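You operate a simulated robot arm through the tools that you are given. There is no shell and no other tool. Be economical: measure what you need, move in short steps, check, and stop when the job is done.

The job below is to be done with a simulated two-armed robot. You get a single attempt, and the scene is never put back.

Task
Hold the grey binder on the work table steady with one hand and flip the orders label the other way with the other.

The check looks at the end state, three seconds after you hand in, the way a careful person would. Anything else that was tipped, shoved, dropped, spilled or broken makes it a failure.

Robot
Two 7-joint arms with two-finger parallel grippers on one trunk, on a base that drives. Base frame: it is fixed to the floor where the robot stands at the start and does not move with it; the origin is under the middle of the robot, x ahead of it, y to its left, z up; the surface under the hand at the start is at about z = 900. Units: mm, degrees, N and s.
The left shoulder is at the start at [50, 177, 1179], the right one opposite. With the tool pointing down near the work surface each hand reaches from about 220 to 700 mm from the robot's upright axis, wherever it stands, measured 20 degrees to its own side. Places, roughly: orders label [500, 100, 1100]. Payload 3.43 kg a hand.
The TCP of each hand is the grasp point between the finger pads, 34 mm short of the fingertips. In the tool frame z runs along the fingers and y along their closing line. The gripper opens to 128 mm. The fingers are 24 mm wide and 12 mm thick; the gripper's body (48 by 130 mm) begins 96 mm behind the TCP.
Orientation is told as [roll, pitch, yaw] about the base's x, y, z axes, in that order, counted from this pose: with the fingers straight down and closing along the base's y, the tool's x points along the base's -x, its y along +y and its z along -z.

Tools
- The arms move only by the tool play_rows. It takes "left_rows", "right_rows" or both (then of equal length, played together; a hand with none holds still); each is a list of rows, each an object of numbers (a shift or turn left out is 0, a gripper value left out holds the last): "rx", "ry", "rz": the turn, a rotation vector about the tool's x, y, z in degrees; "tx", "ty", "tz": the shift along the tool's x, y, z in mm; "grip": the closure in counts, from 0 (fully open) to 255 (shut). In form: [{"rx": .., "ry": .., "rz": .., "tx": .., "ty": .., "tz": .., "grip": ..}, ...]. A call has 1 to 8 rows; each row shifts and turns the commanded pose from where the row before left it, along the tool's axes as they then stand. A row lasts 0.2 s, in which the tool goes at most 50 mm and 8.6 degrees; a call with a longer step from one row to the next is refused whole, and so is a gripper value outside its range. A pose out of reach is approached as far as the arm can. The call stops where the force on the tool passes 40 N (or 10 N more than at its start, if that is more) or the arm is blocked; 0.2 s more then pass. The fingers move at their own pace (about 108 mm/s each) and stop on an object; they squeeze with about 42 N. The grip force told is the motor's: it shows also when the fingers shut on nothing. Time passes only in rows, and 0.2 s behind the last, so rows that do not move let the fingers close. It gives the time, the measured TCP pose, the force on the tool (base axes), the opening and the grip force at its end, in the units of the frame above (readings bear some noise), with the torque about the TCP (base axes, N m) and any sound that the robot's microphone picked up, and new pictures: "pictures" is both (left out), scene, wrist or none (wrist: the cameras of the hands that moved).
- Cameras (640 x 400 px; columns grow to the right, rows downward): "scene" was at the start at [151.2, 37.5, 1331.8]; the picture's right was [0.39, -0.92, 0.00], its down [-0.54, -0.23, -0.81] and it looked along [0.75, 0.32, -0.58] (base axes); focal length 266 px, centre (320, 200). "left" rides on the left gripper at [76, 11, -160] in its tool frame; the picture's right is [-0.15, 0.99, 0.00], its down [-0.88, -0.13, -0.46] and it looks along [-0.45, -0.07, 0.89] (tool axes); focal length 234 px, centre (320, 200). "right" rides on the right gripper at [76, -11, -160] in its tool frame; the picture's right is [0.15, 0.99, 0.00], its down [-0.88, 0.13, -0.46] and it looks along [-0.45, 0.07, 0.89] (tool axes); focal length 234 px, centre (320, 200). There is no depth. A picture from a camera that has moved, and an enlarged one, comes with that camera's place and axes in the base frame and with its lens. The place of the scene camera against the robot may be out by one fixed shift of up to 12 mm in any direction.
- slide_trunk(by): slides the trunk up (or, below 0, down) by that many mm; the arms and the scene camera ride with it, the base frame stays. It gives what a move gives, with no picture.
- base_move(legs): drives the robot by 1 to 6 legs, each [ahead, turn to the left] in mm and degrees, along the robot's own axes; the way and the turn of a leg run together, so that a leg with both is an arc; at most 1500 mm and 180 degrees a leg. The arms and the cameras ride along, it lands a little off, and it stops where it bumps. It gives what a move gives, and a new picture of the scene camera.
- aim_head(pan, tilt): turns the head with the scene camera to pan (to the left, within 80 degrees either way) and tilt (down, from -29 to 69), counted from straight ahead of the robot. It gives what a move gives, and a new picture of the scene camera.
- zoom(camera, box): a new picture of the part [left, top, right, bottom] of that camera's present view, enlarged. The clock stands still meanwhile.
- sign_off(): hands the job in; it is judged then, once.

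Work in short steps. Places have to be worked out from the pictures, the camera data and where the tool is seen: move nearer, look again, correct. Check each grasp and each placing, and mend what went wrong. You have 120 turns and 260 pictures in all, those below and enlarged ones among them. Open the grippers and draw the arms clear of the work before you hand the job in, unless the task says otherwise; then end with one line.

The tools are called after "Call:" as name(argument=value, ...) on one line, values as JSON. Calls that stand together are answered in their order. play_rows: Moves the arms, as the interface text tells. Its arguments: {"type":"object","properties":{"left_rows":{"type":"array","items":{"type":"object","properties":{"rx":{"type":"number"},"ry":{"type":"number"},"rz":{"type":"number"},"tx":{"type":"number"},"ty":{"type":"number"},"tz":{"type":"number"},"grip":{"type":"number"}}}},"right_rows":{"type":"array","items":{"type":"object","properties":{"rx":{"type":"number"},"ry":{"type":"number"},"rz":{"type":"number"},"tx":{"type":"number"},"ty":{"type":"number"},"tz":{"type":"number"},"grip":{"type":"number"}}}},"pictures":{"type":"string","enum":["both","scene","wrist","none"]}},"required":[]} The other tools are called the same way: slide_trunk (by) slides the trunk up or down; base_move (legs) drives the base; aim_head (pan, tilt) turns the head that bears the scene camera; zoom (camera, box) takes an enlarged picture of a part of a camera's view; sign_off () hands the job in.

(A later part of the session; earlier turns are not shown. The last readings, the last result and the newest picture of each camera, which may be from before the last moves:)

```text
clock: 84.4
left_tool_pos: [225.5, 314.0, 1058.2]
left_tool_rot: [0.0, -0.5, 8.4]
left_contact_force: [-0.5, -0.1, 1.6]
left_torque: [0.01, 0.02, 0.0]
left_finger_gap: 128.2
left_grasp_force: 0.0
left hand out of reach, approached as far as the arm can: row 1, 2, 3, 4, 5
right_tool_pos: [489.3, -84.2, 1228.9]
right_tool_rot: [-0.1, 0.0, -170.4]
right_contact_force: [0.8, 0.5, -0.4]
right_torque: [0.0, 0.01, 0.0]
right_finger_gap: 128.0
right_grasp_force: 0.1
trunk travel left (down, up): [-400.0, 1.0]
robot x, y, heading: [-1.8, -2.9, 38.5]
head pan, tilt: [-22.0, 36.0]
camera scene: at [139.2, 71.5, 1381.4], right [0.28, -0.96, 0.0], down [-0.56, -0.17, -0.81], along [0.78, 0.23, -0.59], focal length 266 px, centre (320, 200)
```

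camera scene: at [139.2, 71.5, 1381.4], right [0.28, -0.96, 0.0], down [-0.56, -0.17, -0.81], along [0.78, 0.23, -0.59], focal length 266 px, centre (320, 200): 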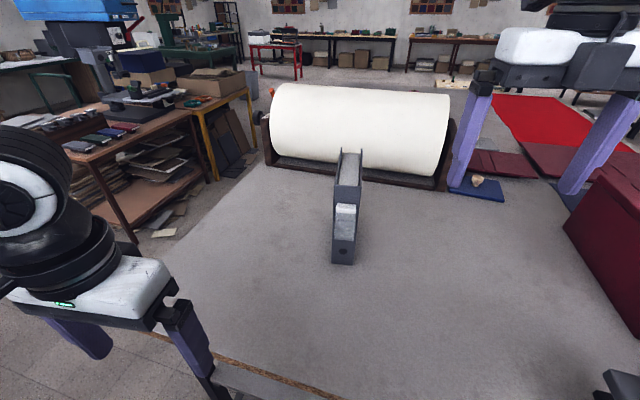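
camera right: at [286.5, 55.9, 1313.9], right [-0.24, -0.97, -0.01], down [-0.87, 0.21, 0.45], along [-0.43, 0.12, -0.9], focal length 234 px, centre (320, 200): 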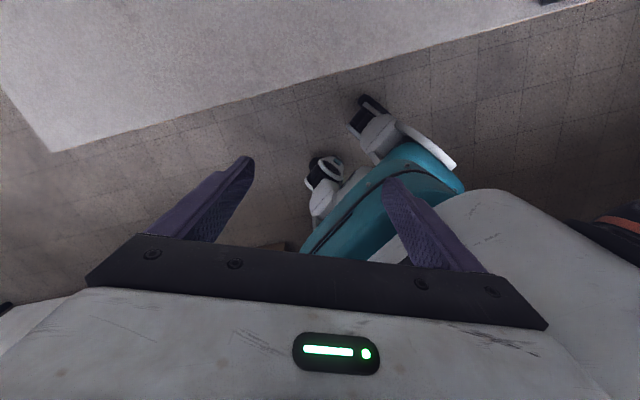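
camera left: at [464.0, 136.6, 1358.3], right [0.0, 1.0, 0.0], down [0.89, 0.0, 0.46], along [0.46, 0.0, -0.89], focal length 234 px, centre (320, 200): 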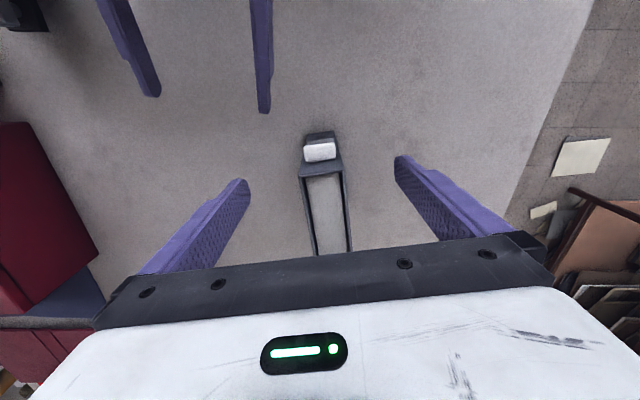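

The left arm seems stuck in an awkward posture left over from the earlier yaw test. I return it to a pose like its start to let it relax.

Call:
play_rows(left_rows=[{"tx": 9, "ty": 42}, {"tx": 9, "ty": 42}, {"tx": 9, "ty": 42}, {"tx": 9, "ty": 42}, {"tx": 9, "ty": 42}, {"tx": 9, "ty": 42}, {"tx": 9, "ty": 42}], pictures="none")

Call:
play_rows(left_rows=[{"rz": -8}, {"rz": -8}, {"rz": -8}, {"rz": -6}], pictures="none")

Call:
aim_head(pan=40, tilt=25)

Call:
aim_head(pan=-45, tilt=20)

```text
clock: 86.0
left_tool_pos: [115.9, 597.2, 1059.7]
left_tool_rot: [-0.1, -0.3, 8.5]
left_contact_force: [-0.5, -0.2, -0.6]
left_torque: [0.0, -0.01, 0.04]
left_finger_gap: 128.2
left_grasp_force: 0.1
right_tool_pos: [490.1, -84.1, 1230.1]
right_tool_rot: [0.0, 0.0, -170.5]
right_contact_force: [-0.5, 0.5, 0.1]
right_torque: [-0.04, -0.03, -0.02]
right_finger_gap: 128.1
right_grasp_force: 0.0
trunk travel left (down, up): [-400.0, 1.0]
robot x, y, heading: [0.4, -0.8, 38.6]
head pan, tilt: [-22.0, 36.0]
```

```text
clock: 87.0
left_tool_pos: [119.4, 594.1, 1061.0]
left_tool_rot: [-0.1, -0.2, 38.6]
left_contact_force: [0.0, -0.8, 0.1]
left_torque: [0.0, 0.01, 0.0]
left_finger_gap: 128.0
left_grasp_force: 0.1
right_tool_pos: [490.2, -85.1, 1227.8]
right_tool_rot: [0.1, -0.2, -170.4]
right_contact_force: [-0.3, 0.0, -0.1]
right_torque: [0.0, -0.02, 0.0]
right_finger_gap: 127.9
right_grasp_force: 0.1
trunk travel left (down, up): [-400.0, 1.0]
robot x, y, heading: [2.2, 0.4, 38.8]
head pan, tilt: [-22.0, 36.0]
```

```text
clock: 88.3
left_tool_pos: [118.7, 594.1, 1060.7]
left_tool_rot: [-0.1, -0.2, 38.4]
left_contact_force: [0.8, 0.0, -1.0]
left_torque: [-0.02, 0.0, -0.01]
left_finger_gap: 127.8
left_grasp_force: 0.0
right_tool_pos: [489.7, -84.4, 1228.8]
right_tool_rot: [0.0, -0.1, -170.4]
right_contact_force: [-0.1, -0.1, -0.6]
right_torque: [-0.01, 0.02, 0.0]
right_finger_gap: 128.0
right_grasp_force: 0.0
trunk travel left (down, up): [-400.0, 1.0]
robot x, y, heading: [2.2, 5.8, 38.3]
head pan, tilt: [40.0, 25.0]
camera scene: at [73.8, 137.1, 1398.7], right [0.98, -0.2, 0.0], down [-0.08, -0.41, -0.91], along [0.18, 0.89, -0.42], focal length 266 px, centre (320, 200)
```

scene: 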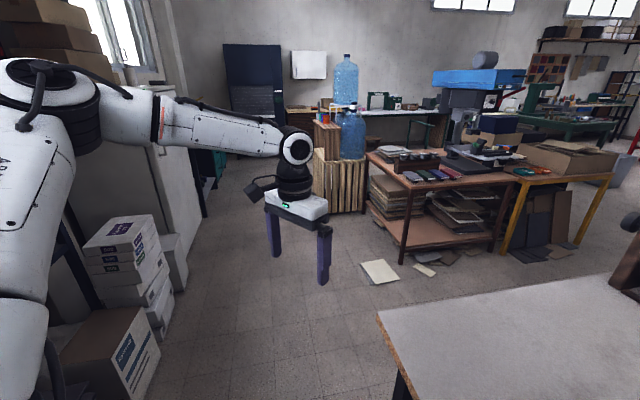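

```text
clock: 89.9
left_tool_pos: [118.5, 594.8, 1060.0]
left_tool_rot: [-0.1, -0.2, 38.6]
left_contact_force: [-0.3, -0.5, 0.9]
left_torque: [0.01, -0.02, -0.01]
left_finger_gap: 127.9
left_grasp_force: 0.1
right_tool_pos: [489.0, -84.5, 1229.5]
right_tool_rot: [0.0, -0.2, -170.4]
right_contact_force: [-0.1, -0.5, 0.3]
right_torque: [0.0, -0.01, 0.0]
right_finger_gap: 127.9
right_grasp_force: 0.0
trunk travel left (down, up): [-400.0, 1.0]
robot x, y, heading: [-1.2, -0.0, 38.5]
head pan, tilt: [-45.0, 20.0]
camera scene: at [147.9, 36.4, 1406.8], right [-0.11, -0.99, 0.0], down [-0.34, 0.04, -0.94], along [0.93, -0.11, -0.34], focal length 266 px, centre (320, 200)
```

scene: 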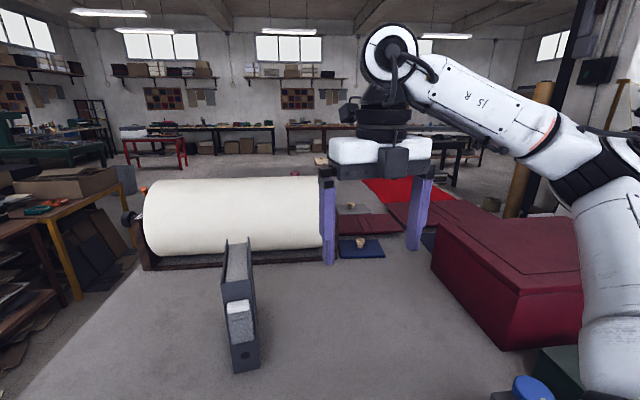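

The left arm is back in its start posture. I retry crossing at this height, keeping its yaw aligned with the robot.

Call:
play_rows(left_rows=[{"ty": -40}, {"ty": -40}, {"ty": -40}, {"ty": -40}, {"ty": -40}, {"ty": -40}, {"ty": -40}], pictures="none")

```text
clock: 91.5
left_tool_pos: [266.8, 385.7, 1066.3]
left_tool_rot: [-0.2, -0.5, 38.6]
left_contact_force: [-0.3, -0.1, 0.7]
left_torque: [0.05, -0.05, -0.02]
left_finger_gap: 127.9
left_grasp_force: 0.0
left hand out of reach, approached as far as the arm can: row 7
right_tool_pos: [488.8, -85.8, 1230.1]
right_tool_rot: [0.0, 0.0, -170.4]
right_contact_force: [-0.7, 0.1, 0.6]
right_torque: [0.0, -0.01, -0.02]
right_finger_gap: 128.1
right_grasp_force: 0.1
trunk travel left (down, up): [-400.0, 1.0]
robot x, y, heading: [1.2, -1.1, 38.6]
head pan, tilt: [-45.0, 20.0]
```

The left arm's cross-body limit stays, but the right arm proved it can work near the midline at height. A nearly straight stance (heading about 4°) should suit both. I turn back right.

Call:
base_move(legs=[[0, -34.5]])

Call:
aim_head(pan=10, tilt=36)

```text
clock: 93.5
left_tool_pos: [441.2, 163.9, 1066.6]
left_tool_rot: [-0.2, -0.3, 3.7]
left_contact_force: [-0.2, -0.4, 0.3]
left_torque: [0.03, 0.01, 0.01]
left_finger_gap: 127.6
left_grasp_force: 0.0
right_tool_pos: [352.9, -349.0, 1229.0]
right_tool_rot: [0.0, -0.1, 154.6]
right_contact_force: [0.5, 0.1, 0.4]
right_torque: [0.02, 0.0, 0.02]
right_finger_gap: 127.9
right_grasp_force: 0.1
trunk travel left (down, up): [-400.0, 1.0]
robot x, y, heading: [-3.5, -0.8, 3.8]
head pan, tilt: [-45.0, 20.0]
camera scene: at [140.4, -54.1, 1406.7], right [-0.66, -0.75, 0.0], down [-0.26, 0.23, -0.94], along [0.71, -0.62, -0.34], focal length 266 px, centre (320, 200)
```

scene: 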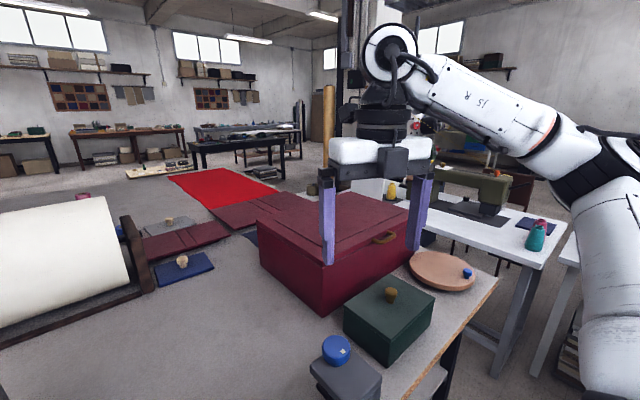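

```text
clock: 94.8
left_tool_pos: [440.1, 164.2, 1065.6]
left_tool_rot: [-0.1, -0.3, 3.7]
left_contact_force: [0.4, -0.2, 0.6]
left_torque: [-0.03, -0.01, 0.04]
left_finger_gap: 128.0
left_grasp_force: 0.1
right_tool_pos: [353.1, -348.1, 1229.7]
right_tool_rot: [0.1, -0.1, 154.7]
right_contact_force: [0.6, 0.9, -0.5]
right_torque: [0.01, -0.02, 0.0]
right_finger_gap: 127.7
right_grasp_force: 0.2
trunk travel left (down, up): [-400.0, 1.0]
robot x, y, heading: [0.6, -1.1, 3.4]
head pan, tilt: [10.0, 36.0]
camera scene: at [155.5, 28.4, 1381.4], right [0.24, -0.97, 0.0], down [-0.57, -0.14, -0.81], along [0.79, 0.19, -0.59], focal length 266 px, centre (320, 200)
```

scene: 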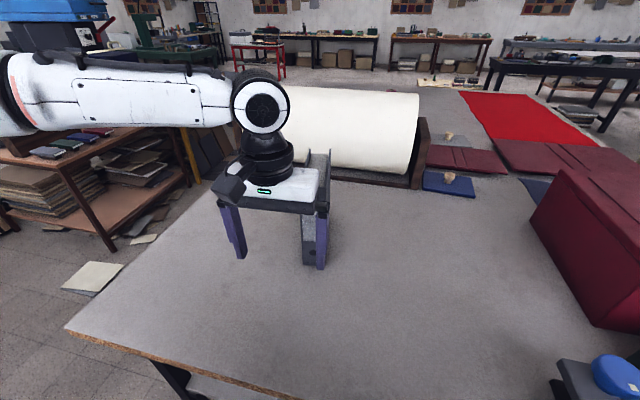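

I now tilt the left hand forward to the holding attitude in front of the binder.

Call:
play_rows(left_rows=[{"ry": -8.5}, {"ry": -8.5}, {"ry": -8.5}, {"ry": -8.5}, {"ry": -8.5}, {"ry": -8.5}, {"ry": -8.5}, {"ry": -8.5}], pictures="both")

```text
clock: 96.6
left_tool_pos: [457.3, 179.6, 1076.0]
left_tool_rot: [-0.8, -68.4, 4.4]
left_contact_force: [0.2, -0.7, 1.0]
left_torque: [0.02, -0.02, -0.02]
left_finger_gap: 128.3
left_grasp_force: 0.1
left hand out of reach, approached as far as the arm can: row 8
right_tool_pos: [353.8, -349.6, 1229.4]
right_tool_rot: [0.1, -0.1, 154.8]
right_contact_force: [-0.4, -0.5, -0.5]
right_torque: [-0.01, 0.01, -0.01]
right_finger_gap: 128.0
right_grasp_force: 0.1
trunk travel left (down, up): [-400.0, 1.0]
robot x, y, heading: [0.2, -0.3, 3.8]
head pan, tilt: [10.0, 36.0]
camera scene: at [155.5, 28.7, 1381.4], right [0.24, -0.97, 0.0], down [-0.57, -0.14, -0.81], along [0.79, 0.19, -0.59], focal length 266 px, centre (320, 200)
camera left: at [281.0, 179.9, 1063.0], right [-0.01, 0.99, 0.13], down [-0.09, -0.13, 0.99], along [1.0, 0.0, 0.09], focal length 234 px, centre (320, 200)
```

scene: 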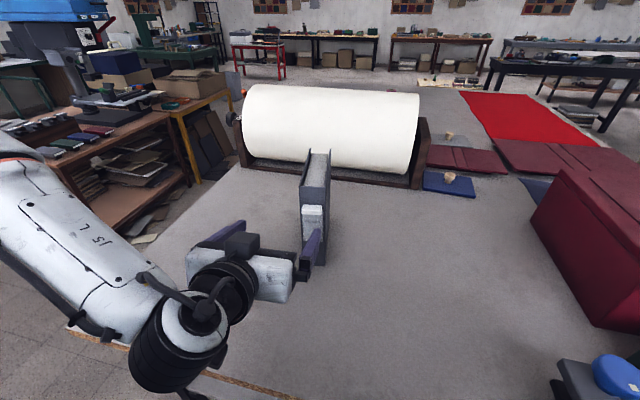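
left: 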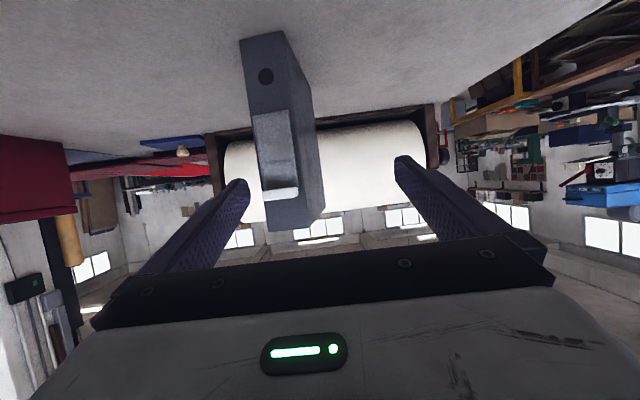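

The left arm has reached the attitude. I lower it and centre it in front of the spine.

Call:
play_rows(left_rows=[{"tx": 17.4, "ty": -13.6, "tz": 14.7}, {"tx": 17.4, "ty": -13.6, "tz": 14.7}, {"tx": 17.4, "ty": -13.6, "tz": 14.7}, {"tx": 17.4, "ty": -13.6, "tz": 14.7}, {"rx": -3.8, "rz": -1.5}], pictures="wrist")

```text
clock: 97.8
left_tool_pos: [491.9, 208.9, 1050.3]
left_tool_rot: [-0.7, -68.2, 8.4]
left_contact_force: [-0.8, -0.1, 0.0]
left_torque: [0.0, 0.01, 0.0]
left_finger_gap: 128.2
left_grasp_force: 0.1
left hand out of reach, approached as far as the arm can: row 1, 2, 3, 4, 5
right_tool_pos: [352.8, -349.5, 1229.1]
right_tool_rot: [0.0, -0.2, 154.6]
right_contact_force: [0.7, -0.4, -0.4]
right_torque: [-0.02, 0.01, -0.02]
right_finger_gap: 128.1
right_grasp_force: 0.1
trunk travel left (down, up): [-400.0, 1.0]
robot x, y, heading: [0.5, 2.9, 3.8]
head pan, tilt: [10.0, 36.0]
camera left: at [317.2, 197.4, 1038.3], right [-0.08, 0.99, 0.13], down [-0.08, -0.14, 0.99], along [0.99, 0.07, 0.09], focal length 234 px, centre (320, 200)
```

left: 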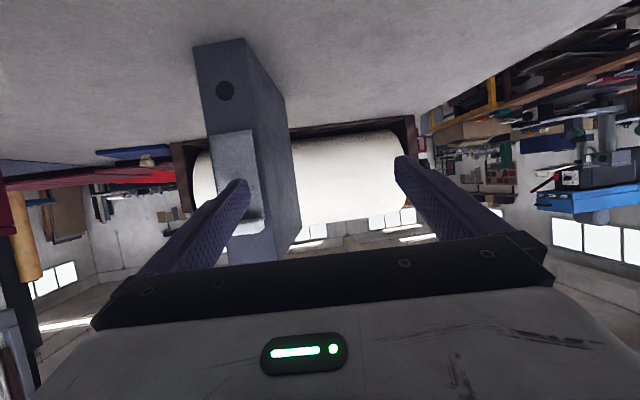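

The left arm won't go lower here on its own joints, though trunk and base moves can position it. First I test how far the right arm can cross at height.

Call:
play_rows(right_rows=[{"rz": -8.5}, {"rz": -8.5}, {"rz": -8.5}, {"rz": -8.3}], pictures="none")

Call:
play_rows(right_rows=[{"tx": 21, "ty": -41}, {"tx": 21, "ty": -41}, {"tx": 21, "ty": -41}, {"tx": 21, "ty": -41}, {"tx": 21, "ty": -41}, {"tx": 21, "ty": -41}, {"tx": 21, "ty": -41}, {"tx": 21, "ty": -41}], pictures="none")

Call:
play_rows(right_rows=[{"tx": 21, "ty": -41}, {"tx": 21, "ty": -41}, {"tx": 15, "ty": -30}], pictures="scene")

```text
clock: 98.8
left_tool_pos: [492.4, 210.0, 1050.6]
left_tool_rot: [-0.6, -68.3, 8.4]
left_contact_force: [0.2, -0.2, -0.1]
left_torque: [-0.04, -0.03, 0.02]
left_finger_gap: 127.9
left_grasp_force: 0.0
right_tool_pos: [354.5, -349.4, 1229.6]
right_tool_rot: [0.0, -0.1, -171.2]
right_contact_force: [0.7, 0.3, 0.3]
right_torque: [0.01, -0.01, 0.0]
right_finger_gap: 128.0
right_grasp_force: 0.0
trunk travel left (down, up): [-400.0, 1.0]
robot x, y, heading: [0.1, 2.6, 4.0]
head pan, tilt: [10.0, 36.0]
```

```text
clock: 100.6
left_tool_pos: [491.5, 210.9, 1050.7]
left_tool_rot: [-0.9, -68.2, 8.4]
left_contact_force: [-0.3, 0.0, 0.6]
left_torque: [0.02, 0.01, -0.02]
left_finger_gap: 128.0
left_grasp_force: 0.1
right_tool_pos: [468.5, 0.9, 1227.7]
right_tool_rot: [0.2, -0.1, -171.3]
right_contact_force: [0.5, -1.0, -0.8]
right_torque: [-0.04, -0.03, 0.04]
right_finger_gap: 128.2
right_grasp_force: 0.1
trunk travel left (down, up): [-400.0, 1.0]
robot x, y, heading: [1.6, 2.3, 3.9]
head pan, tilt: [10.0, 36.0]
```

```text
clock: 101.6
left_tool_pos: [492.7, 210.3, 1051.4]
left_tool_rot: [-0.8, -68.2, 8.3]
left_contact_force: [-0.8, 0.7, 0.5]
left_torque: [-0.04, -0.03, -0.05]
left_finger_gap: 127.9
left_grasp_force: 0.0
right_tool_pos: [527.4, 82.6, 1232.5]
right_tool_rot: [-1.5, -0.2, -174.9]
right_contact_force: [0.7, -0.3, -0.3]
right_torque: [-0.04, -0.01, -0.01]
right_finger_gap: 127.9
right_grasp_force: 0.1
right hand out of reach, approached as far as the arm can: row 3
trunk travel left (down, up): [-400.0, 1.0]
robot x, y, heading: [-2.6, -0.5, 3.6]
head pan, tilt: [10.0, 36.0]
stopped in row 3 (right hand): the arm was blocked; the commanded pose is now the measured one
camera scene: at [155.2, 28.9, 1381.4], right [0.24, -0.97, 0.0], down [-0.57, -0.14, -0.81], along [0.79, 0.19, -0.59], focal length 266 px, centre (320, 200)
```

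scene: 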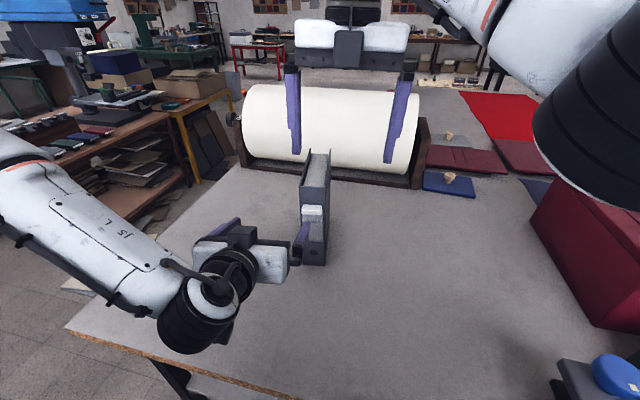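

Neither arm fits the mirrored roles well. The original roles (right holds low, left flips) with the robot about 50 mm closer and turned only about -5° should suit both. I retract both hands first.

Call:
play_rows(right_rows=[{"tx": -26, "ty": 36}, {"tx": -26, "ty": 36}, {"tx": -26, "ty": 36}, {"tx": -26, "ty": 36}, {"rz": -8.5}, {"rz": -8.5}, {"rz": -8.5}, {"rz": -8.5}], pictures="none")

Call:
play_rows(right_rows=[{"rz": -8.5}, {"rz": -8.5}, {"rz": -8.5}, {"rz": -8.5}, {"rz": -8.5}, {"rz": -8.5}, {"rz": -8.5}, {"rz": -8.5}], left_rows=[{"ry": 8.5, "tx": -25, "tz": -12}, {"ry": 8.5, "tx": -22, "tz": -15}, {"ry": 8.5, "tx": -18, "tz": -18}, {"ry": 8.5, "tx": -15, "tz": -20}, {"ry": 8.5, "tx": -10, "tz": -22}, {"ry": 8.5, "tx": -5, "tz": -24}, {"ry": 8.5, "tz": -26}, {"ry": 8.5, "tz": -26}], pictures="none")

Call:
play_rows(right_rows=[{"rz": -8.5}, {"rz": -8.5}, {"rz": -8.5}, {"rz": -8.5}, {"rz": -8.5}, {"rz": -8.5}, {"rz": -8.5}, {"rz": -8.5}], pictures="scene")

```text
clock: 103.4
left_tool_pos: [492.5, 209.7, 1050.6]
left_tool_rot: [-0.6, -68.2, 8.3]
left_contact_force: [0.5, 0.2, 0.5]
left_torque: [-0.01, 0.01, -0.01]
left_finger_gap: 128.1
left_grasp_force: 0.1
right_tool_pos: [434.3, -70.1, 1229.8]
right_tool_rot: [-1.3, 0.6, -140.3]
right_contact_force: [-0.5, -0.1, 0.0]
right_torque: [-0.04, 0.0, 0.0]
right_finger_gap: 127.9
right_grasp_force: 0.0
trunk travel left (down, up): [-400.0, 1.0]
robot x, y, heading: [-2.3, 2.6, 3.8]
head pan, tilt: [10.0, 36.0]
```

```text
clock: 105.2
left_tool_pos: [452.9, 219.2, 1249.9]
left_tool_rot: [-0.3, 0.0, 7.6]
left_contact_force: [-0.7, 0.6, -0.5]
left_torque: [-0.07, -0.01, 0.0]
left_finger_gap: 128.3
left_grasp_force: 0.0
left hand out of reach, approached as far as the arm can: row 8
right_tool_pos: [436.4, -69.7, 1228.4]
right_tool_rot: [0.0, 1.4, -72.4]
right_contact_force: [0.2, 0.3, 0.2]
right_torque: [0.02, 0.02, 0.0]
right_finger_gap: 127.8
right_grasp_force: 0.0
trunk travel left (down, up): [-400.0, 1.0]
robot x, y, heading: [-4.6, 1.4, 3.5]
head pan, tilt: [10.0, 36.0]
```

```text
clock: 107.0
left_tool_pos: [454.2, 217.2, 1250.8]
left_tool_rot: [-0.3, -0.1, 7.5]
left_contact_force: [0.3, -0.1, -0.8]
left_torque: [0.0, 0.03, -0.01]
left_finger_gap: 127.9
left_grasp_force: 0.0
right_tool_pos: [434.4, -69.9, 1228.3]
right_tool_rot: [1.3, 0.5, -4.4]
right_contact_force: [0.1, 0.1, 0.2]
right_torque: [0.01, -0.04, 0.0]
right_finger_gap: 127.6
right_grasp_force: 0.0
trunk travel left (down, up): [-400.0, 1.0]
robot x, y, heading: [-0.8, -0.4, 3.9]
head pan, tilt: [10.0, 36.0]
camera scene: at [155.6, 28.3, 1381.4], right [0.24, -0.97, 0.0], down [-0.57, -0.14, -0.81], along [0.79, 0.19, -0.59], focal length 266 px, centre (320, 200)
```

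scene: 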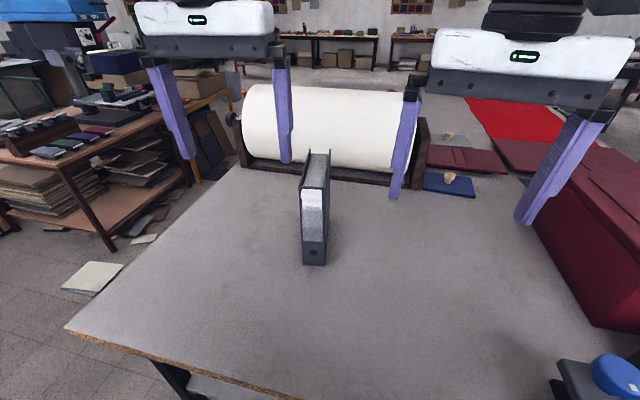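

The label looks different now, so I zoom in on it.

Call:
zoom(camera="scene", box=[264, 140, 376, 270])

```text
3.08 times, centred on (320, 205) of scene
camera zoom: at [155.6, 28.3, 1381.4], right [0.24, -0.97, 0.0], down [-0.57, -0.14, -0.81], along [0.79, 0.19, -0.59], focal length 818 px, centre (320, 185)
```

zoom: 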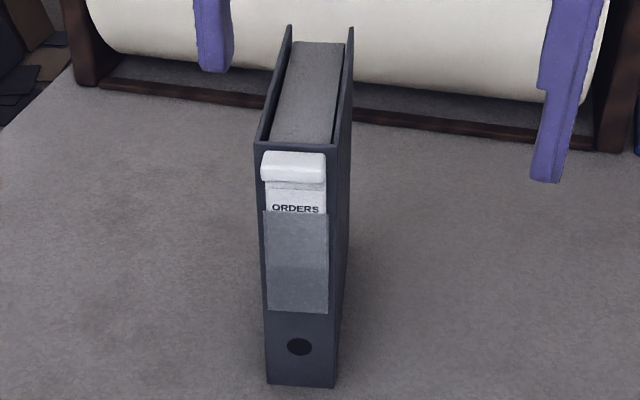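

The label has been lifted back to its original height, most likely brushed by a finger as I withdrew, and the binder is unmoved. I now drive 50 mm forward, turning to about -5°.

Call:
base_move(legs=[[50, -9]])

```text
clock: 108.0
left_tool_pos: [531.1, 140.4, 1250.0]
left_tool_rot: [-0.2, -0.2, -1.5]
left_contact_force: [0.6, -0.7, 0.2]
left_torque: [0.02, -0.02, -0.01]
left_finger_gap: 127.9
left_grasp_force: 0.1
right_tool_pos: [469.2, -138.1, 1230.1]
right_tool_rot: [1.4, 0.4, -13.6]
right_contact_force: [0.2, -0.8, 0.2]
right_torque: [0.0, 0.02, 0.03]
right_finger_gap: 128.3
right_grasp_force: 0.1
trunk travel left (down, up): [-400.0, 1.0]
robot x, y, heading: [50.0, 1.6, -5.3]
head pan, tilt: [10.0, 36.0]
camera scene: at [208.0, 2.2, 1381.3], right [0.08, -1.0, 0.0], down [-0.59, -0.05, -0.81], along [0.81, 0.07, -0.59], focal length 266 px, centre (320, 200)
```

scene: 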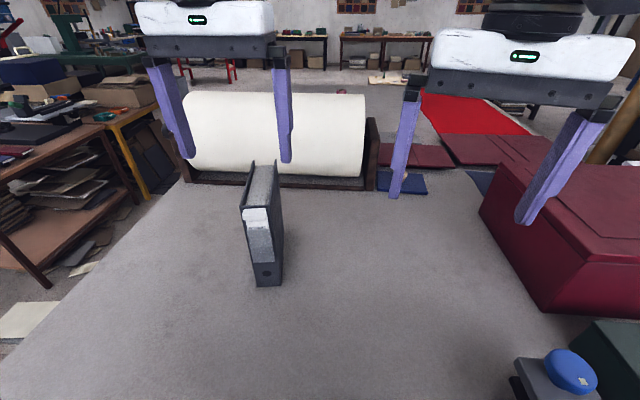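

There was no bump, and the left hand is right over the label. I bring the right hand low and central again, keeping it clear of the red box.

Call:
play_rows(right_rows=[{"rz": -7.4, "rx": 1.4, "ry": -0.4}, {"rz": -7.4}, {"rz": -7.3}, {"tx": 2.5, "ty": 22, "tz": 36}, {"tx": 2.5, "ty": 22, "tz": 36}, {"tx": 2.5, "ty": 22, "tz": 36}, {"tx": 2.5, "ty": 22, "tz": 36}, {"tx": 2.5, "ty": 22, "tz": 36}], pictures="scene")

```text
clock: 109.8
left_tool_pos: [531.8, 142.3, 1249.2]
left_tool_rot: [-0.3, -0.2, -1.5]
left_contact_force: [-0.1, 0.2, -0.5]
left_torque: [-0.01, 0.02, 0.01]
left_finger_gap: 127.9
left_grasp_force: 0.1
right_tool_pos: [440.8, -27.1, 1047.5]
right_tool_rot: [0.0, 0.0, 8.5]
right_contact_force: [0.5, 1.0, -0.9]
right_torque: [-0.01, 0.0, 0.02]
right_finger_gap: 128.0
right_grasp_force: 0.1
trunk travel left (down, up): [-400.0, 1.0]
robot x, y, heading: [49.5, 2.4, -5.2]
head pan, tilt: [10.0, 36.0]
camera scene: at [207.8, 3.3, 1381.4], right [0.08, -1.0, 0.0], down [-0.59, -0.05, -0.81], along [0.81, 0.06, -0.59], focal length 266 px, centre (320, 200)
```

scene: 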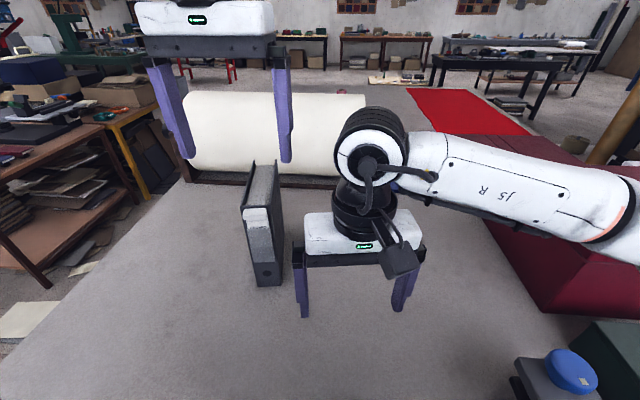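

Good posture. I cross to the front of the binder at this height.

Call:
play_rows(right_rows=[{"tx": -4, "ty": 25}, {"tx": -4, "ty": 25}, {"tx": -4, "ty": 25}, {"tx": -4, "ty": 25}, {"tx": -4, "ty": 25}, {"tx": -4, "ty": 25}], pictures="none")

Call:
play_rows(right_rows=[{"ry": -8.5}, {"ry": -8.5}, {"ry": -8.5}, {"ry": -8.5}], pictures="scene")

```text
clock: 111.2
left_tool_pos: [532.0, 141.4, 1251.0]
left_tool_rot: [-0.3, -0.2, -1.5]
left_contact_force: [0.6, 0.7, 0.1]
left_torque: [0.01, 0.0, 0.0]
left_finger_gap: 128.0
left_grasp_force: 0.1
right_tool_pos: [440.0, 121.9, 1050.5]
right_tool_rot: [-0.1, 0.1, 8.5]
right_contact_force: [-0.1, 0.8, 0.2]
right_torque: [-0.05, 0.0, 0.01]
right_finger_gap: 127.7
right_grasp_force: 0.0
trunk travel left (down, up): [-400.0, 1.0]
robot x, y, heading: [51.2, 1.9, -5.5]
head pan, tilt: [10.0, 36.0]
```

```text
clock: 112.2
left_tool_pos: [530.9, 141.1, 1249.8]
left_tool_rot: [-0.3, -0.2, -1.5]
left_contact_force: [0.3, 0.2, 0.0]
left_torque: [0.02, -0.03, 0.01]
left_finger_gap: 127.9
left_grasp_force: 0.1
right_tool_pos: [441.5, 121.3, 1049.8]
right_tool_rot: [0.0, -34.1, 8.2]
right_contact_force: [0.6, -0.2, -0.2]
right_torque: [0.02, 0.03, 0.02]
right_finger_gap: 128.1
right_grasp_force: 0.0
trunk travel left (down, up): [-400.0, 1.0]
robot x, y, heading: [53.3, -0.5, -5.6]
head pan, tilt: [10.0, 36.0]
camera scene: at [207.3, 3.0, 1381.4], right [0.08, -1.0, 0.0], down [-0.59, -0.05, -0.81], along [0.81, 0.07, -0.59], focal length 266 px, centre (320, 200)
```

scene: 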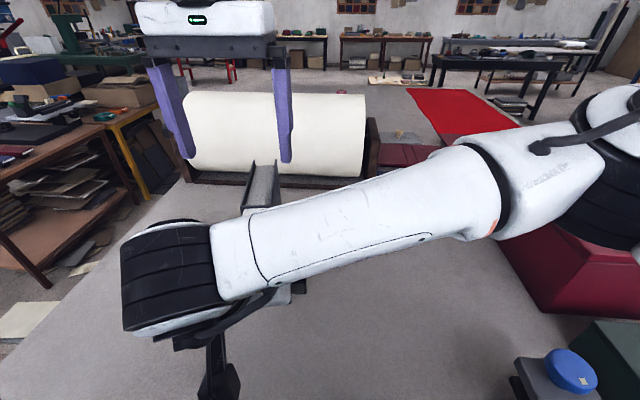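

The crossing works in this posture. I finish the tilt while moving forward and down.

Call:
play_rows(right_rows=[{"ry": -8.5, "tz": 21, "tx": 2}, {"ry": -8.5, "tz": 21, "tx": 2}, {"ry": -8.5, "tz": 20, "tx": 2}, {"ry": -8.5, "tz": 15, "tx": 4}], pictures="both")

```text
clock: 113.4
left_tool_pos: [530.8, 141.2, 1250.3]
left_tool_rot: [-0.2, -0.3, -1.5]
left_contact_force: [-0.3, -0.3, -0.7]
left_torque: [0.05, 0.01, 0.02]
left_finger_gap: 128.1
left_grasp_force: 0.0
right_tool_pos: [511.5, 105.3, 1001.6]
right_tool_rot: [2.3, -68.9, 3.0]
right_contact_force: [0.1, -0.8, -0.6]
right_torque: [-0.02, -0.02, 0.01]
right_finger_gap: 128.1
right_grasp_force: 0.0
trunk travel left (down, up): [-400.0, 1.0]
robot x, y, heading: [52.6, -2.1, -5.5]
head pan, tilt: [10.0, 36.0]
stopped in row 4 (right hand): the arm was blocked; the commanded pose is now the measured one
camera scene: at [207.6, 2.5, 1381.4], right [0.08, -1.0, 0.0], down [-0.59, -0.05, -0.81], along [0.81, 0.07, -0.59], focal length 266 px, centre (320, 200)
camera right: at [336.1, 78.6, 989.0], right [-0.14, 0.98, -0.12], down [-0.12, 0.11, 0.99], along [0.98, 0.15, 0.1], focal length 234 px, centre (320, 200)
```

scene: 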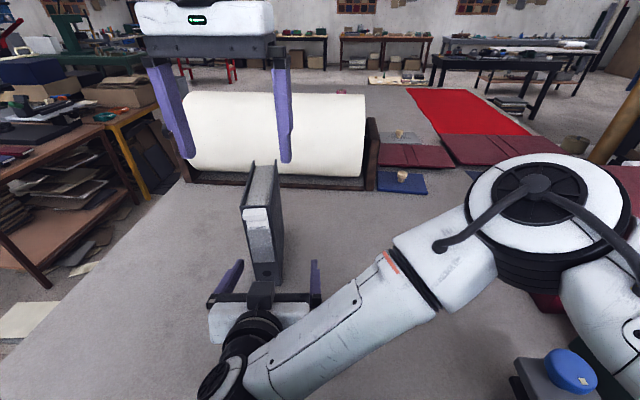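
right: 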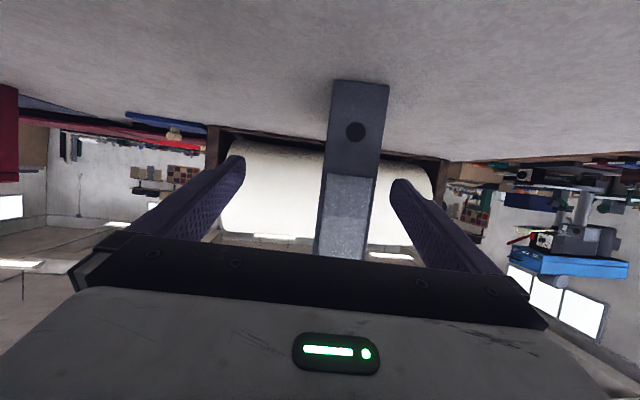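

The hand is nearly aligned, 27 mm to the right of the binder's axis. I advance in single small steps with some leftward motion and check each.

Call:
play_rows(right_rows=[{"tz": 18, "tx": -4, "ty": 8}], pictures="none")

```text
clock: 113.8
left_tool_pos: [531.4, 142.5, 1250.5]
left_tool_rot: [-0.3, -0.1, -1.6]
left_contact_force: [-0.6, -0.1, 1.1]
left_torque: [-0.01, 0.01, -0.02]
left_finger_gap: 127.9
left_grasp_force: 0.0
right_tool_pos: [537.1, 105.4, 1000.5]
right_tool_rot: [2.5, -68.9, 1.5]
right_contact_force: [-0.3, -0.3, 0.0]
right_torque: [-0.01, 0.02, 0.0]
right_finger_gap: 128.1
right_grasp_force: 0.0
trunk travel left (down, up): [-400.0, 1.0]
robot x, y, heading: [50.1, -0.5, -5.3]
head pan, tilt: [10.0, 36.0]
```

The arm limit stops further leftward motion, but the base can supply it. A small forward arc of 20 mm and +3.3° centres the fingers around the binder.

Call:
base_move(legs=[[15, 3.3]])

Call:
play_rows(right_rows=[{}], pictures="wrist")

```text
clock: 114.7
left_tool_pos: [537.9, 168.4, 1250.9]
left_tool_rot: [-0.2, -0.2, 1.7]
left_contact_force: [0.3, -0.2, -0.2]
left_torque: [0.0, 0.03, -0.01]
left_finger_gap: 127.9
left_grasp_force: 0.2
right_tool_pos: [545.0, 131.5, 1000.6]
right_tool_rot: [2.8, -68.9, 4.6]
right_contact_force: [0.5, 0.4, -0.7]
right_torque: [0.0, -0.02, -0.03]
right_finger_gap: 128.1
right_grasp_force: 0.0
trunk travel left (down, up): [-400.0, 1.0]
robot x, y, heading: [62.0, -2.5, -2.0]
head pan, tilt: [10.0, 36.0]
camera scene: at [222.6, 11.1, 1381.3], right [0.14, -0.99, 0.0], down [-0.58, -0.08, -0.81], along [0.8, 0.11, -0.59], focal length 266 px, centre (320, 200)
```

scene: 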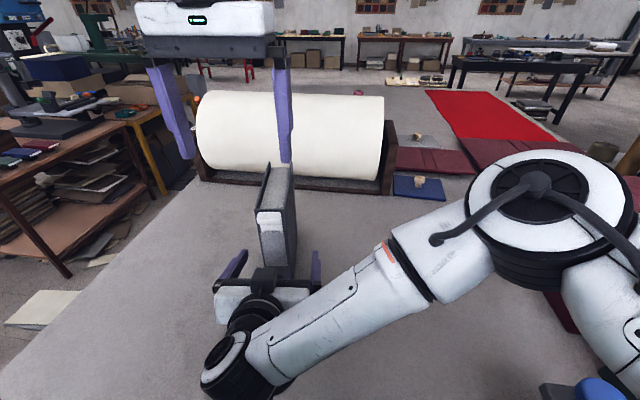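

```text
clock: 115.1
left_tool_pos: [538.0, 168.3, 1249.9]
left_tool_rot: [-0.3, -0.3, 1.6]
left_contact_force: [0.3, -0.4, -0.4]
left_torque: [0.02, -0.03, -0.01]
left_finger_gap: 128.1
left_grasp_force: 0.1
right_tool_pos: [546.6, 131.4, 1000.8]
right_tool_rot: [2.8, -68.9, 4.3]
right_contact_force: [0.3, -1.1, -0.2]
right_torque: [0.0, -0.01, -0.01]
right_finger_gap: 128.1
right_grasp_force: 0.0
trunk travel left (down, up): [-400.0, 1.0]
robot x, y, heading: [68.3, -1.7, -2.2]
head pan, tilt: [10.0, 36.0]
camera right: at [371.8, 98.5, 988.0], right [-0.17, 0.98, -0.12], down [-0.12, 0.1, 0.99], along [0.98, 0.18, 0.1], focal length 234 px, centre (320, 200)
```

right: 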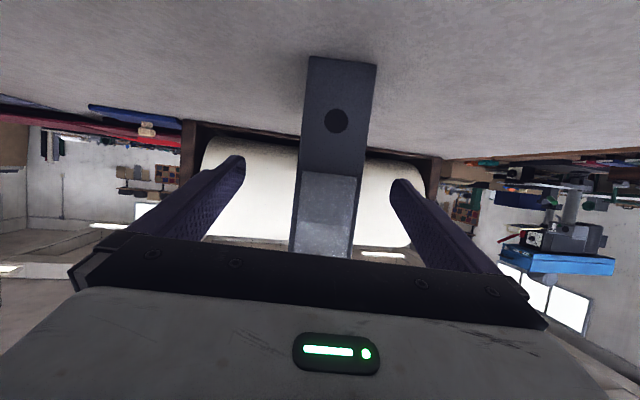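

The binder is now between the fingers, nearly centred. I advance the last 30 mm and check.

Call:
play_rows(right_rows=[{"tz": 15, "tx": -2, "ty": 4}, {"tz": 15, "tx": -2, "ty": 4}], pictures="none")

Call:
play_rows(right_rows=[{"rx": -3.6, "rz": -1.5}], pictures="wrist")

```text
clock: 115.7
left_tool_pos: [538.2, 167.1, 1250.1]
left_tool_rot: [-0.2, -0.2, 1.7]
left_contact_force: [0.0, 0.3, -0.6]
left_torque: [0.01, 0.0, -0.04]
left_finger_gap: 128.1
left_grasp_force: 0.0
right_tool_pos: [587.0, 130.3, 1001.2]
right_tool_rot: [4.3, -69.3, 1.3]
right_contact_force: [0.3, -0.4, -0.3]
right_torque: [-0.02, -0.02, 0.05]
right_finger_gap: 128.0
right_grasp_force: 0.0
trunk travel left (down, up): [-400.0, 1.0]
robot x, y, heading: [68.8, -4.0, -2.3]
head pan, tilt: [10.0, 36.0]
```

```text
clock: 116.1
left_tool_pos: [537.8, 167.5, 1250.1]
left_tool_rot: [-0.2, -0.3, 1.7]
left_contact_force: [-1.4, 0.0, -0.2]
left_torque: [0.01, 0.0, 0.03]
left_finger_gap: 127.8
left_grasp_force: 0.0
right_tool_pos: [575.5, 138.2, 992.3]
right_tool_rot: [2.3, -68.8, 8.5]
right_contact_force: [0.6, 0.5, 0.8]
right_torque: [0.01, 0.0, -0.02]
right_finger_gap: 128.0
right_grasp_force: 0.0
trunk travel left (down, up): [-400.0, 1.0]
robot x, y, heading: [66.3, 1.2, -2.5]
head pan, tilt: [10.0, 36.0]
camera right: at [404.0, 95.8, 979.1], right [-0.23, 0.96, -0.12], down [-0.13, 0.09, 0.99], along [0.96, 0.25, 0.1], focal length 234 px, centre (320, 200)
```

right: 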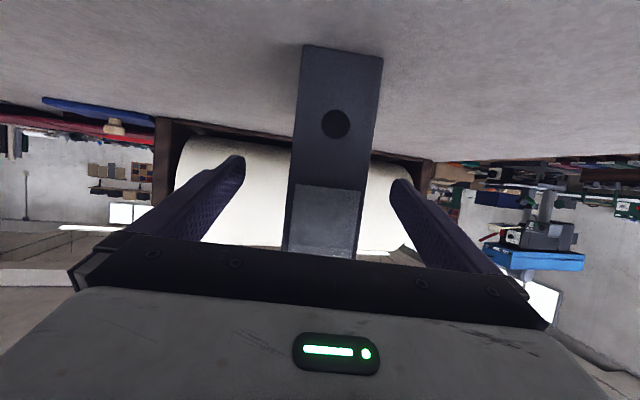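

The pose matches the first grip, so I close to just short of contact and check centring.

Call:
play_rows(right_rows=[{"rx": 2.2, "ty": 2, "grip": 100}, {"grip": 138}, {"grip": 138}, {"grip": 138}], pictures="none")

Call:
zoom(camera="right", box=[224, 100, 416, 260])

```text
clock: 117.1
left_tool_pos: [537.5, 168.5, 1249.8]
left_tool_rot: [-0.3, -0.1, 1.7]
left_contact_force: [0.7, -0.4, -0.5]
left_torque: [-0.01, 0.02, 0.01]
left_finger_gap: 128.2
left_grasp_force: 0.0
right_tool_pos: [586.0, 131.1, 995.2]
right_tool_rot: [1.0, -68.9, 5.9]
right_contact_force: [0.0, 1.3, -0.6]
right_torque: [-0.05, 0.0, 0.01]
right_finger_gap: 59.4
right_grasp_force: 0.1
trunk travel left (down, up): [-400.0, 1.0]
robot x, y, heading: [60.9, 0.0, -2.4]
head pan, tilt: [10.0, 36.0]
```

```text
2.50 times, centred on (320, 180) of right
camera zoom: at [412.0, 97.7, 982.6], right [-0.17, 0.98, -0.13], down [-0.12, 0.11, 0.99], along [0.98, 0.19, 0.1], focal length 585 px, centre (320, 250)
```

zoom: 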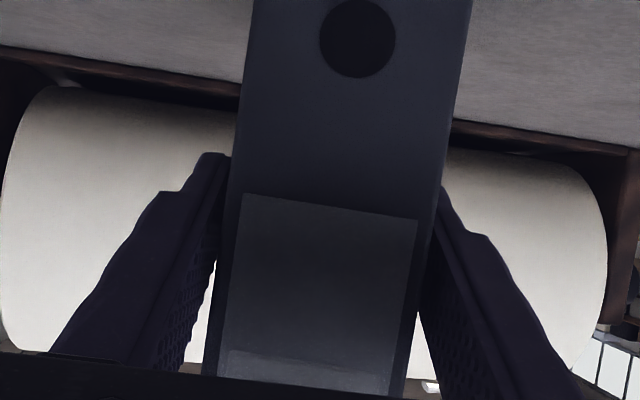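

The hand drifted at its limit, so the binder may have been nudged. I check it in the scene view.

Call:
zoom(camera="scene", box=[225, 150, 337, 300])

```text
2.67 times, centred on (281, 225) of scene
camera zoom: at [222.0, 10.7, 1381.4], right [0.14, -0.99, 0.0], down [-0.58, -0.08, -0.81], along [0.8, 0.11, -0.59], focal length 709 px, centre (424, 133)
```

zoom: 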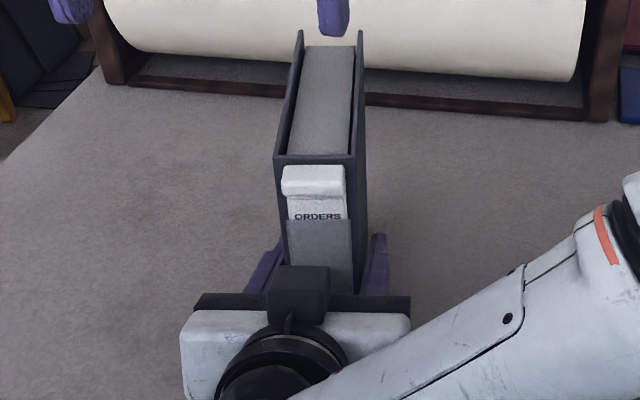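

The binder has been nudged about 12 mm to the right, which I can undo once it is gripped by turning the base a little. Before gripping, I test whether the left hand reaches the label from this stance.

Call:
play_rows(left_rows=[{"rz": -6.8}, {"ty": -10, "tz": 12}, {"ty": -10, "tz": 12}, {"ty": -12, "tz": 12}], pictures="none")

```text
clock: 118.1
left_tool_pos: [540.7, 152.9, 1212.9]
left_tool_rot: [-0.3, -0.4, 8.7]
left_contact_force: [0.7, -0.2, -0.2]
left_torque: [0.0, 0.0, 0.0]
left_finger_gap: 127.7
left_grasp_force: 0.1
left hand out of reach, approached as far as the arm can: row 2, 3, 4
right_tool_pos: [586.5, 131.4, 995.7]
right_tool_rot: [1.2, -69.0, 5.7]
right_contact_force: [-0.3, 1.9, 0.3]
right_torque: [-0.01, 0.03, 0.08]
right_finger_gap: 59.2
right_grasp_force: 0.1
trunk travel left (down, up): [-400.0, 1.0]
robot x, y, heading: [63.4, -2.8, -2.4]
head pan, tilt: [10.0, 36.0]
```

I check whether a lower height frees the left hand to come across.

Call:
play_rows(left_rows=[{"tz": 20}, {"tz": 20}, {"tz": 15}, {"ty": -10, "tx": 4}, {"ty": -10, "tx": 4}, {"ty": -8, "tx": 2}], pictures="none")

```text
clock: 119.5
left_tool_pos: [535.3, 132.7, 1157.8]
left_tool_rot: [-0.3, -0.2, 8.5]
left_contact_force: [1.0, 1.1, 0.0]
left_torque: [0.01, 0.0, 0.0]
left_finger_gap: 128.2
left_grasp_force: 0.0
left hand out of reach, approached as far as the arm can: row 6
right_tool_pos: [587.3, 129.6, 996.7]
right_tool_rot: [1.3, -69.1, 5.7]
right_contact_force: [0.6, 2.4, 0.4]
right_torque: [-0.03, -0.02, 0.04]
right_finger_gap: 59.5
right_grasp_force: 0.4
trunk travel left (down, up): [-400.0, 1.0]
robot x, y, heading: [64.0, -4.1, -1.9]
head pan, tilt: [10.0, 36.0]
```

At z≈1158 the left hand gets to within a few mm. Driving another 18 mm forward, with the right fingers opened and going deeper over the binder, gives the missing room.

Call:
play_rows(right_rows=[{"grip": 90}, {"grip": 90}], left_rows=[{"tz": -10}, {"tz": -10}], pictures="none")

Call:
base_move(legs=[[18, 0]])

Call:
zoom(camera="right", box=[192, 60, 448, 260])

```text
clock: 120.1
left_tool_pos: [535.0, 137.0, 1176.5]
left_tool_rot: [-0.2, -0.1, 8.6]
left_contact_force: [0.1, 0.4, -0.5]
left_torque: [-0.02, -0.01, -0.03]
left_finger_gap: 128.2
left_grasp_force: 0.0
left hand out of reach, approached as far as the arm can: row 2
right_tool_pos: [586.0, 130.0, 997.7]
right_tool_rot: [1.3, -69.2, 5.8]
right_contact_force: [-0.2, 0.4, 0.3]
right_torque: [0.01, -0.01, 0.0]
right_finger_gap: 82.7
right_grasp_force: 0.1
trunk travel left (down, up): [-400.0, 1.0]
robot x, y, heading: [62.7, -2.6, -2.5]
head pan, tilt: [10.0, 36.0]
```

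```text
clock: 120.9
left_tool_pos: [541.2, 137.1, 1176.9]
left_tool_rot: [-0.3, -0.3, 8.6]
left_contact_force: [-0.4, 0.1, 0.1]
left_torque: [-0.05, -0.01, -0.01]
left_finger_gap: 128.0
left_grasp_force: 0.0
right_tool_pos: [594.2, 127.1, 997.6]
right_tool_rot: [1.5, -69.1, 5.1]
right_contact_force: [-0.3, -0.1, 0.4]
right_torque: [-0.01, -0.02, -0.01]
right_finger_gap: 83.2
right_grasp_force: 0.0
trunk travel left (down, up): [-400.0, 1.0]
robot x, y, heading: [67.6, -1.8, -2.3]
head pan, tilt: [10.0, 36.0]
stopped in leg 1: the robot was blocked; the commanded pose is now the measured one
camera scene: at [226.6, 10.3, 1381.4], right [0.14, -0.99, 0.0], down [-0.58, -0.08, -0.81], along [0.8, 0.11, -0.59], focal length 266 px, centre (320, 200)
```

scene: 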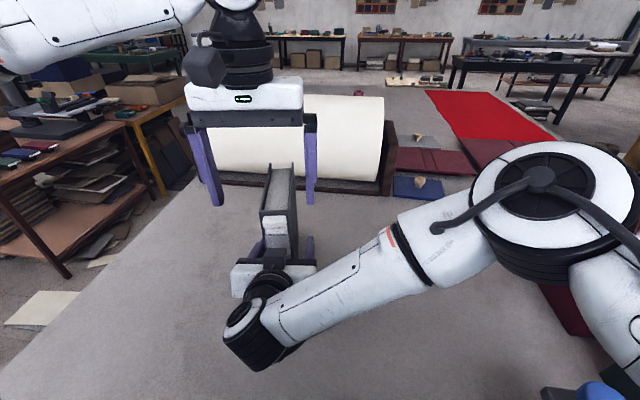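

```text
2.00 times, centred on (320, 160) of right
camera zoom: at [419.6, 95.8, 983.9], right [-0.16, 0.98, -0.13], down [-0.12, 0.11, 0.99], along [0.98, 0.18, 0.1], focal length 468 px, centre (320, 280)
```

zoom: 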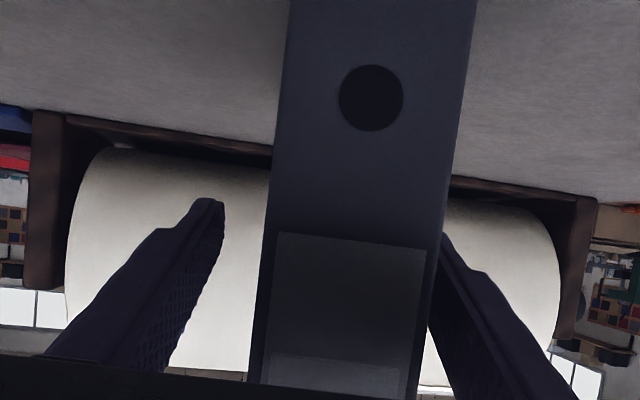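

The base is now against its limit, and both arms are cramped. A steeper hold (tool pitched about 40°) keeps the right wrist where it moved freely, so I withdraw the right hand, opening it fully first.

Call:
play_rows(right_rows=[{"grip": 0}, {"grip": 0}, {"grip": 0}], left_rows=[{"tz": -15, "tx": 8}, {"tz": -15, "tx": 8}, {"tz": -15, "tx": 8}], pictures="none")

Call:
base_move(legs=[[-20, 1]])

Call:
play_rows(right_rows=[{"tz": -18, "tx": 6, "ty": 2}, {"tz": -18, "tx": 6, "ty": 2}], pictures="wrist")

```text
clock: 121.7
left_tool_pos: [518.5, 137.2, 1224.5]
left_tool_rot: [-0.5, -0.3, 8.7]
left_contact_force: [-0.2, 0.6, 0.8]
left_torque: [0.04, -0.03, 0.02]
left_finger_gap: 127.8
left_grasp_force: 0.0
left hand out of reach, approached as far as the arm can: row 3
right_tool_pos: [593.9, 127.4, 996.8]
right_tool_rot: [1.4, -69.1, 5.1]
right_contact_force: [-0.4, -0.3, -0.8]
right_torque: [0.0, -0.02, 0.02]
right_finger_gap: 128.2
right_grasp_force: 0.0
trunk travel left (down, up): [-400.0, 1.0]
robot x, y, heading: [70.4, -3.0, -2.3]
head pan, tilt: [10.0, 36.0]
```

```text
clock: 122.5
left_tool_pos: [496.1, 145.5, 1223.2]
left_tool_rot: [-0.5, -0.3, 9.8]
left_contact_force: [0.5, 0.8, 0.4]
left_torque: [-0.01, -0.04, -0.01]
left_finger_gap: 128.1
left_grasp_force: 0.0
right_tool_pos: [572.1, 135.9, 998.4]
right_tool_rot: [1.4, -69.2, 6.2]
right_contact_force: [-0.2, -0.5, 0.5]
right_torque: [0.03, 0.0, -0.02]
right_finger_gap: 128.0
right_grasp_force: 0.0
trunk travel left (down, up): [-400.0, 1.0]
robot x, y, heading: [46.2, 4.0, -1.3]
head pan, tilt: [10.0, 36.0]
camera scene: at [206.2, 13.7, 1381.5], right [0.15, -0.99, 0.0], down [-0.58, -0.09, -0.81], along [0.8, 0.12, -0.59], focal length 266 px, centre (320, 200)
```

scene: 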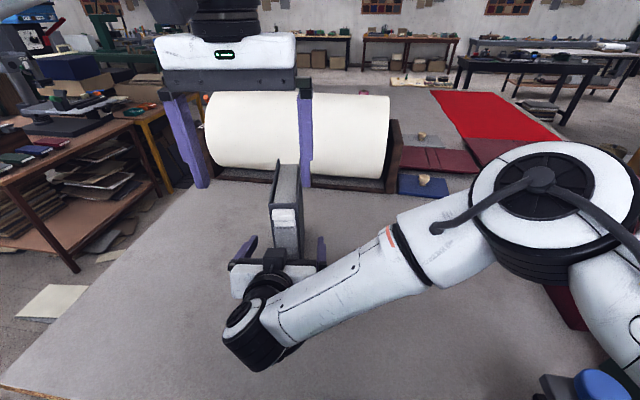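

```text
clock: 123.1
left_tool_pos: [496.1, 145.3, 1223.4]
left_tool_rot: [-0.4, -0.3, 9.7]
left_contact_force: [-0.8, -0.3, -0.1]
left_torque: [0.0, 0.01, 0.04]
left_finger_gap: 128.1
left_grasp_force: 0.0
right_tool_pos: [547.0, 120.0, 993.5]
right_tool_rot: [1.7, -68.4, 3.8]
right_contact_force: [-0.3, 0.9, -0.8]
right_torque: [-0.02, 0.01, 0.02]
right_finger_gap: 127.9
right_grasp_force: 0.1
trunk travel left (down, up): [-400.0, 1.0]
robot x, y, heading: [48.9, -1.9, -1.4]
head pan, tilt: [10.0, 36.0]
camera right: at [370.1, 92.7, 982.2], right [-0.15, 0.98, -0.12], down [-0.11, 0.11, 0.99], along [0.98, 0.16, 0.09], focal length 234 px, centre (320, 200)
```

right: 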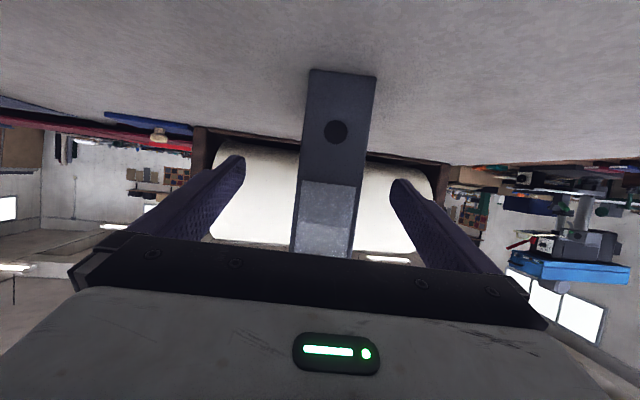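

The binder is clear between the fingers, at about y=127.5 (11 mm from its original place). I tilt the right hand steeper, to about -40°.

Call:
play_rows(right_rows=[{"ry": 7}, {"ry": 7}, {"ry": 7}, {"ry": 7, "rx": 1.7}], pictures="wrist")

```text
clock: 124.1
left_tool_pos: [496.8, 145.8, 1223.3]
left_tool_rot: [-0.4, -0.2, 9.7]
left_contact_force: [-0.4, 0.0, 0.0]
left_torque: [0.0, 0.02, 0.01]
left_finger_gap: 127.9
left_grasp_force: 0.1
right_tool_pos: [533.9, 136.6, 998.7]
right_tool_rot: [-0.9, -40.8, 7.1]
right_contact_force: [-0.2, -0.2, -0.6]
right_torque: [-0.01, 0.0, 0.01]
right_finger_gap: 128.0
right_grasp_force: 0.1
trunk travel left (down, up): [-400.0, 1.0]
robot x, y, heading: [53.1, 0.0, -1.3]
head pan, tilt: [10.0, 36.0]
camera right: at [373.5, 107.8, 1069.9], right [-0.22, 0.97, -0.11], down [0.35, 0.18, 0.92], along [0.91, 0.17, -0.38], focal length 234 px, centre (320, 200)
```

right: 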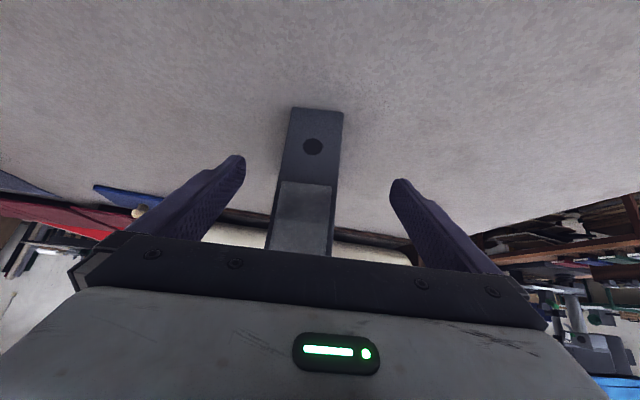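

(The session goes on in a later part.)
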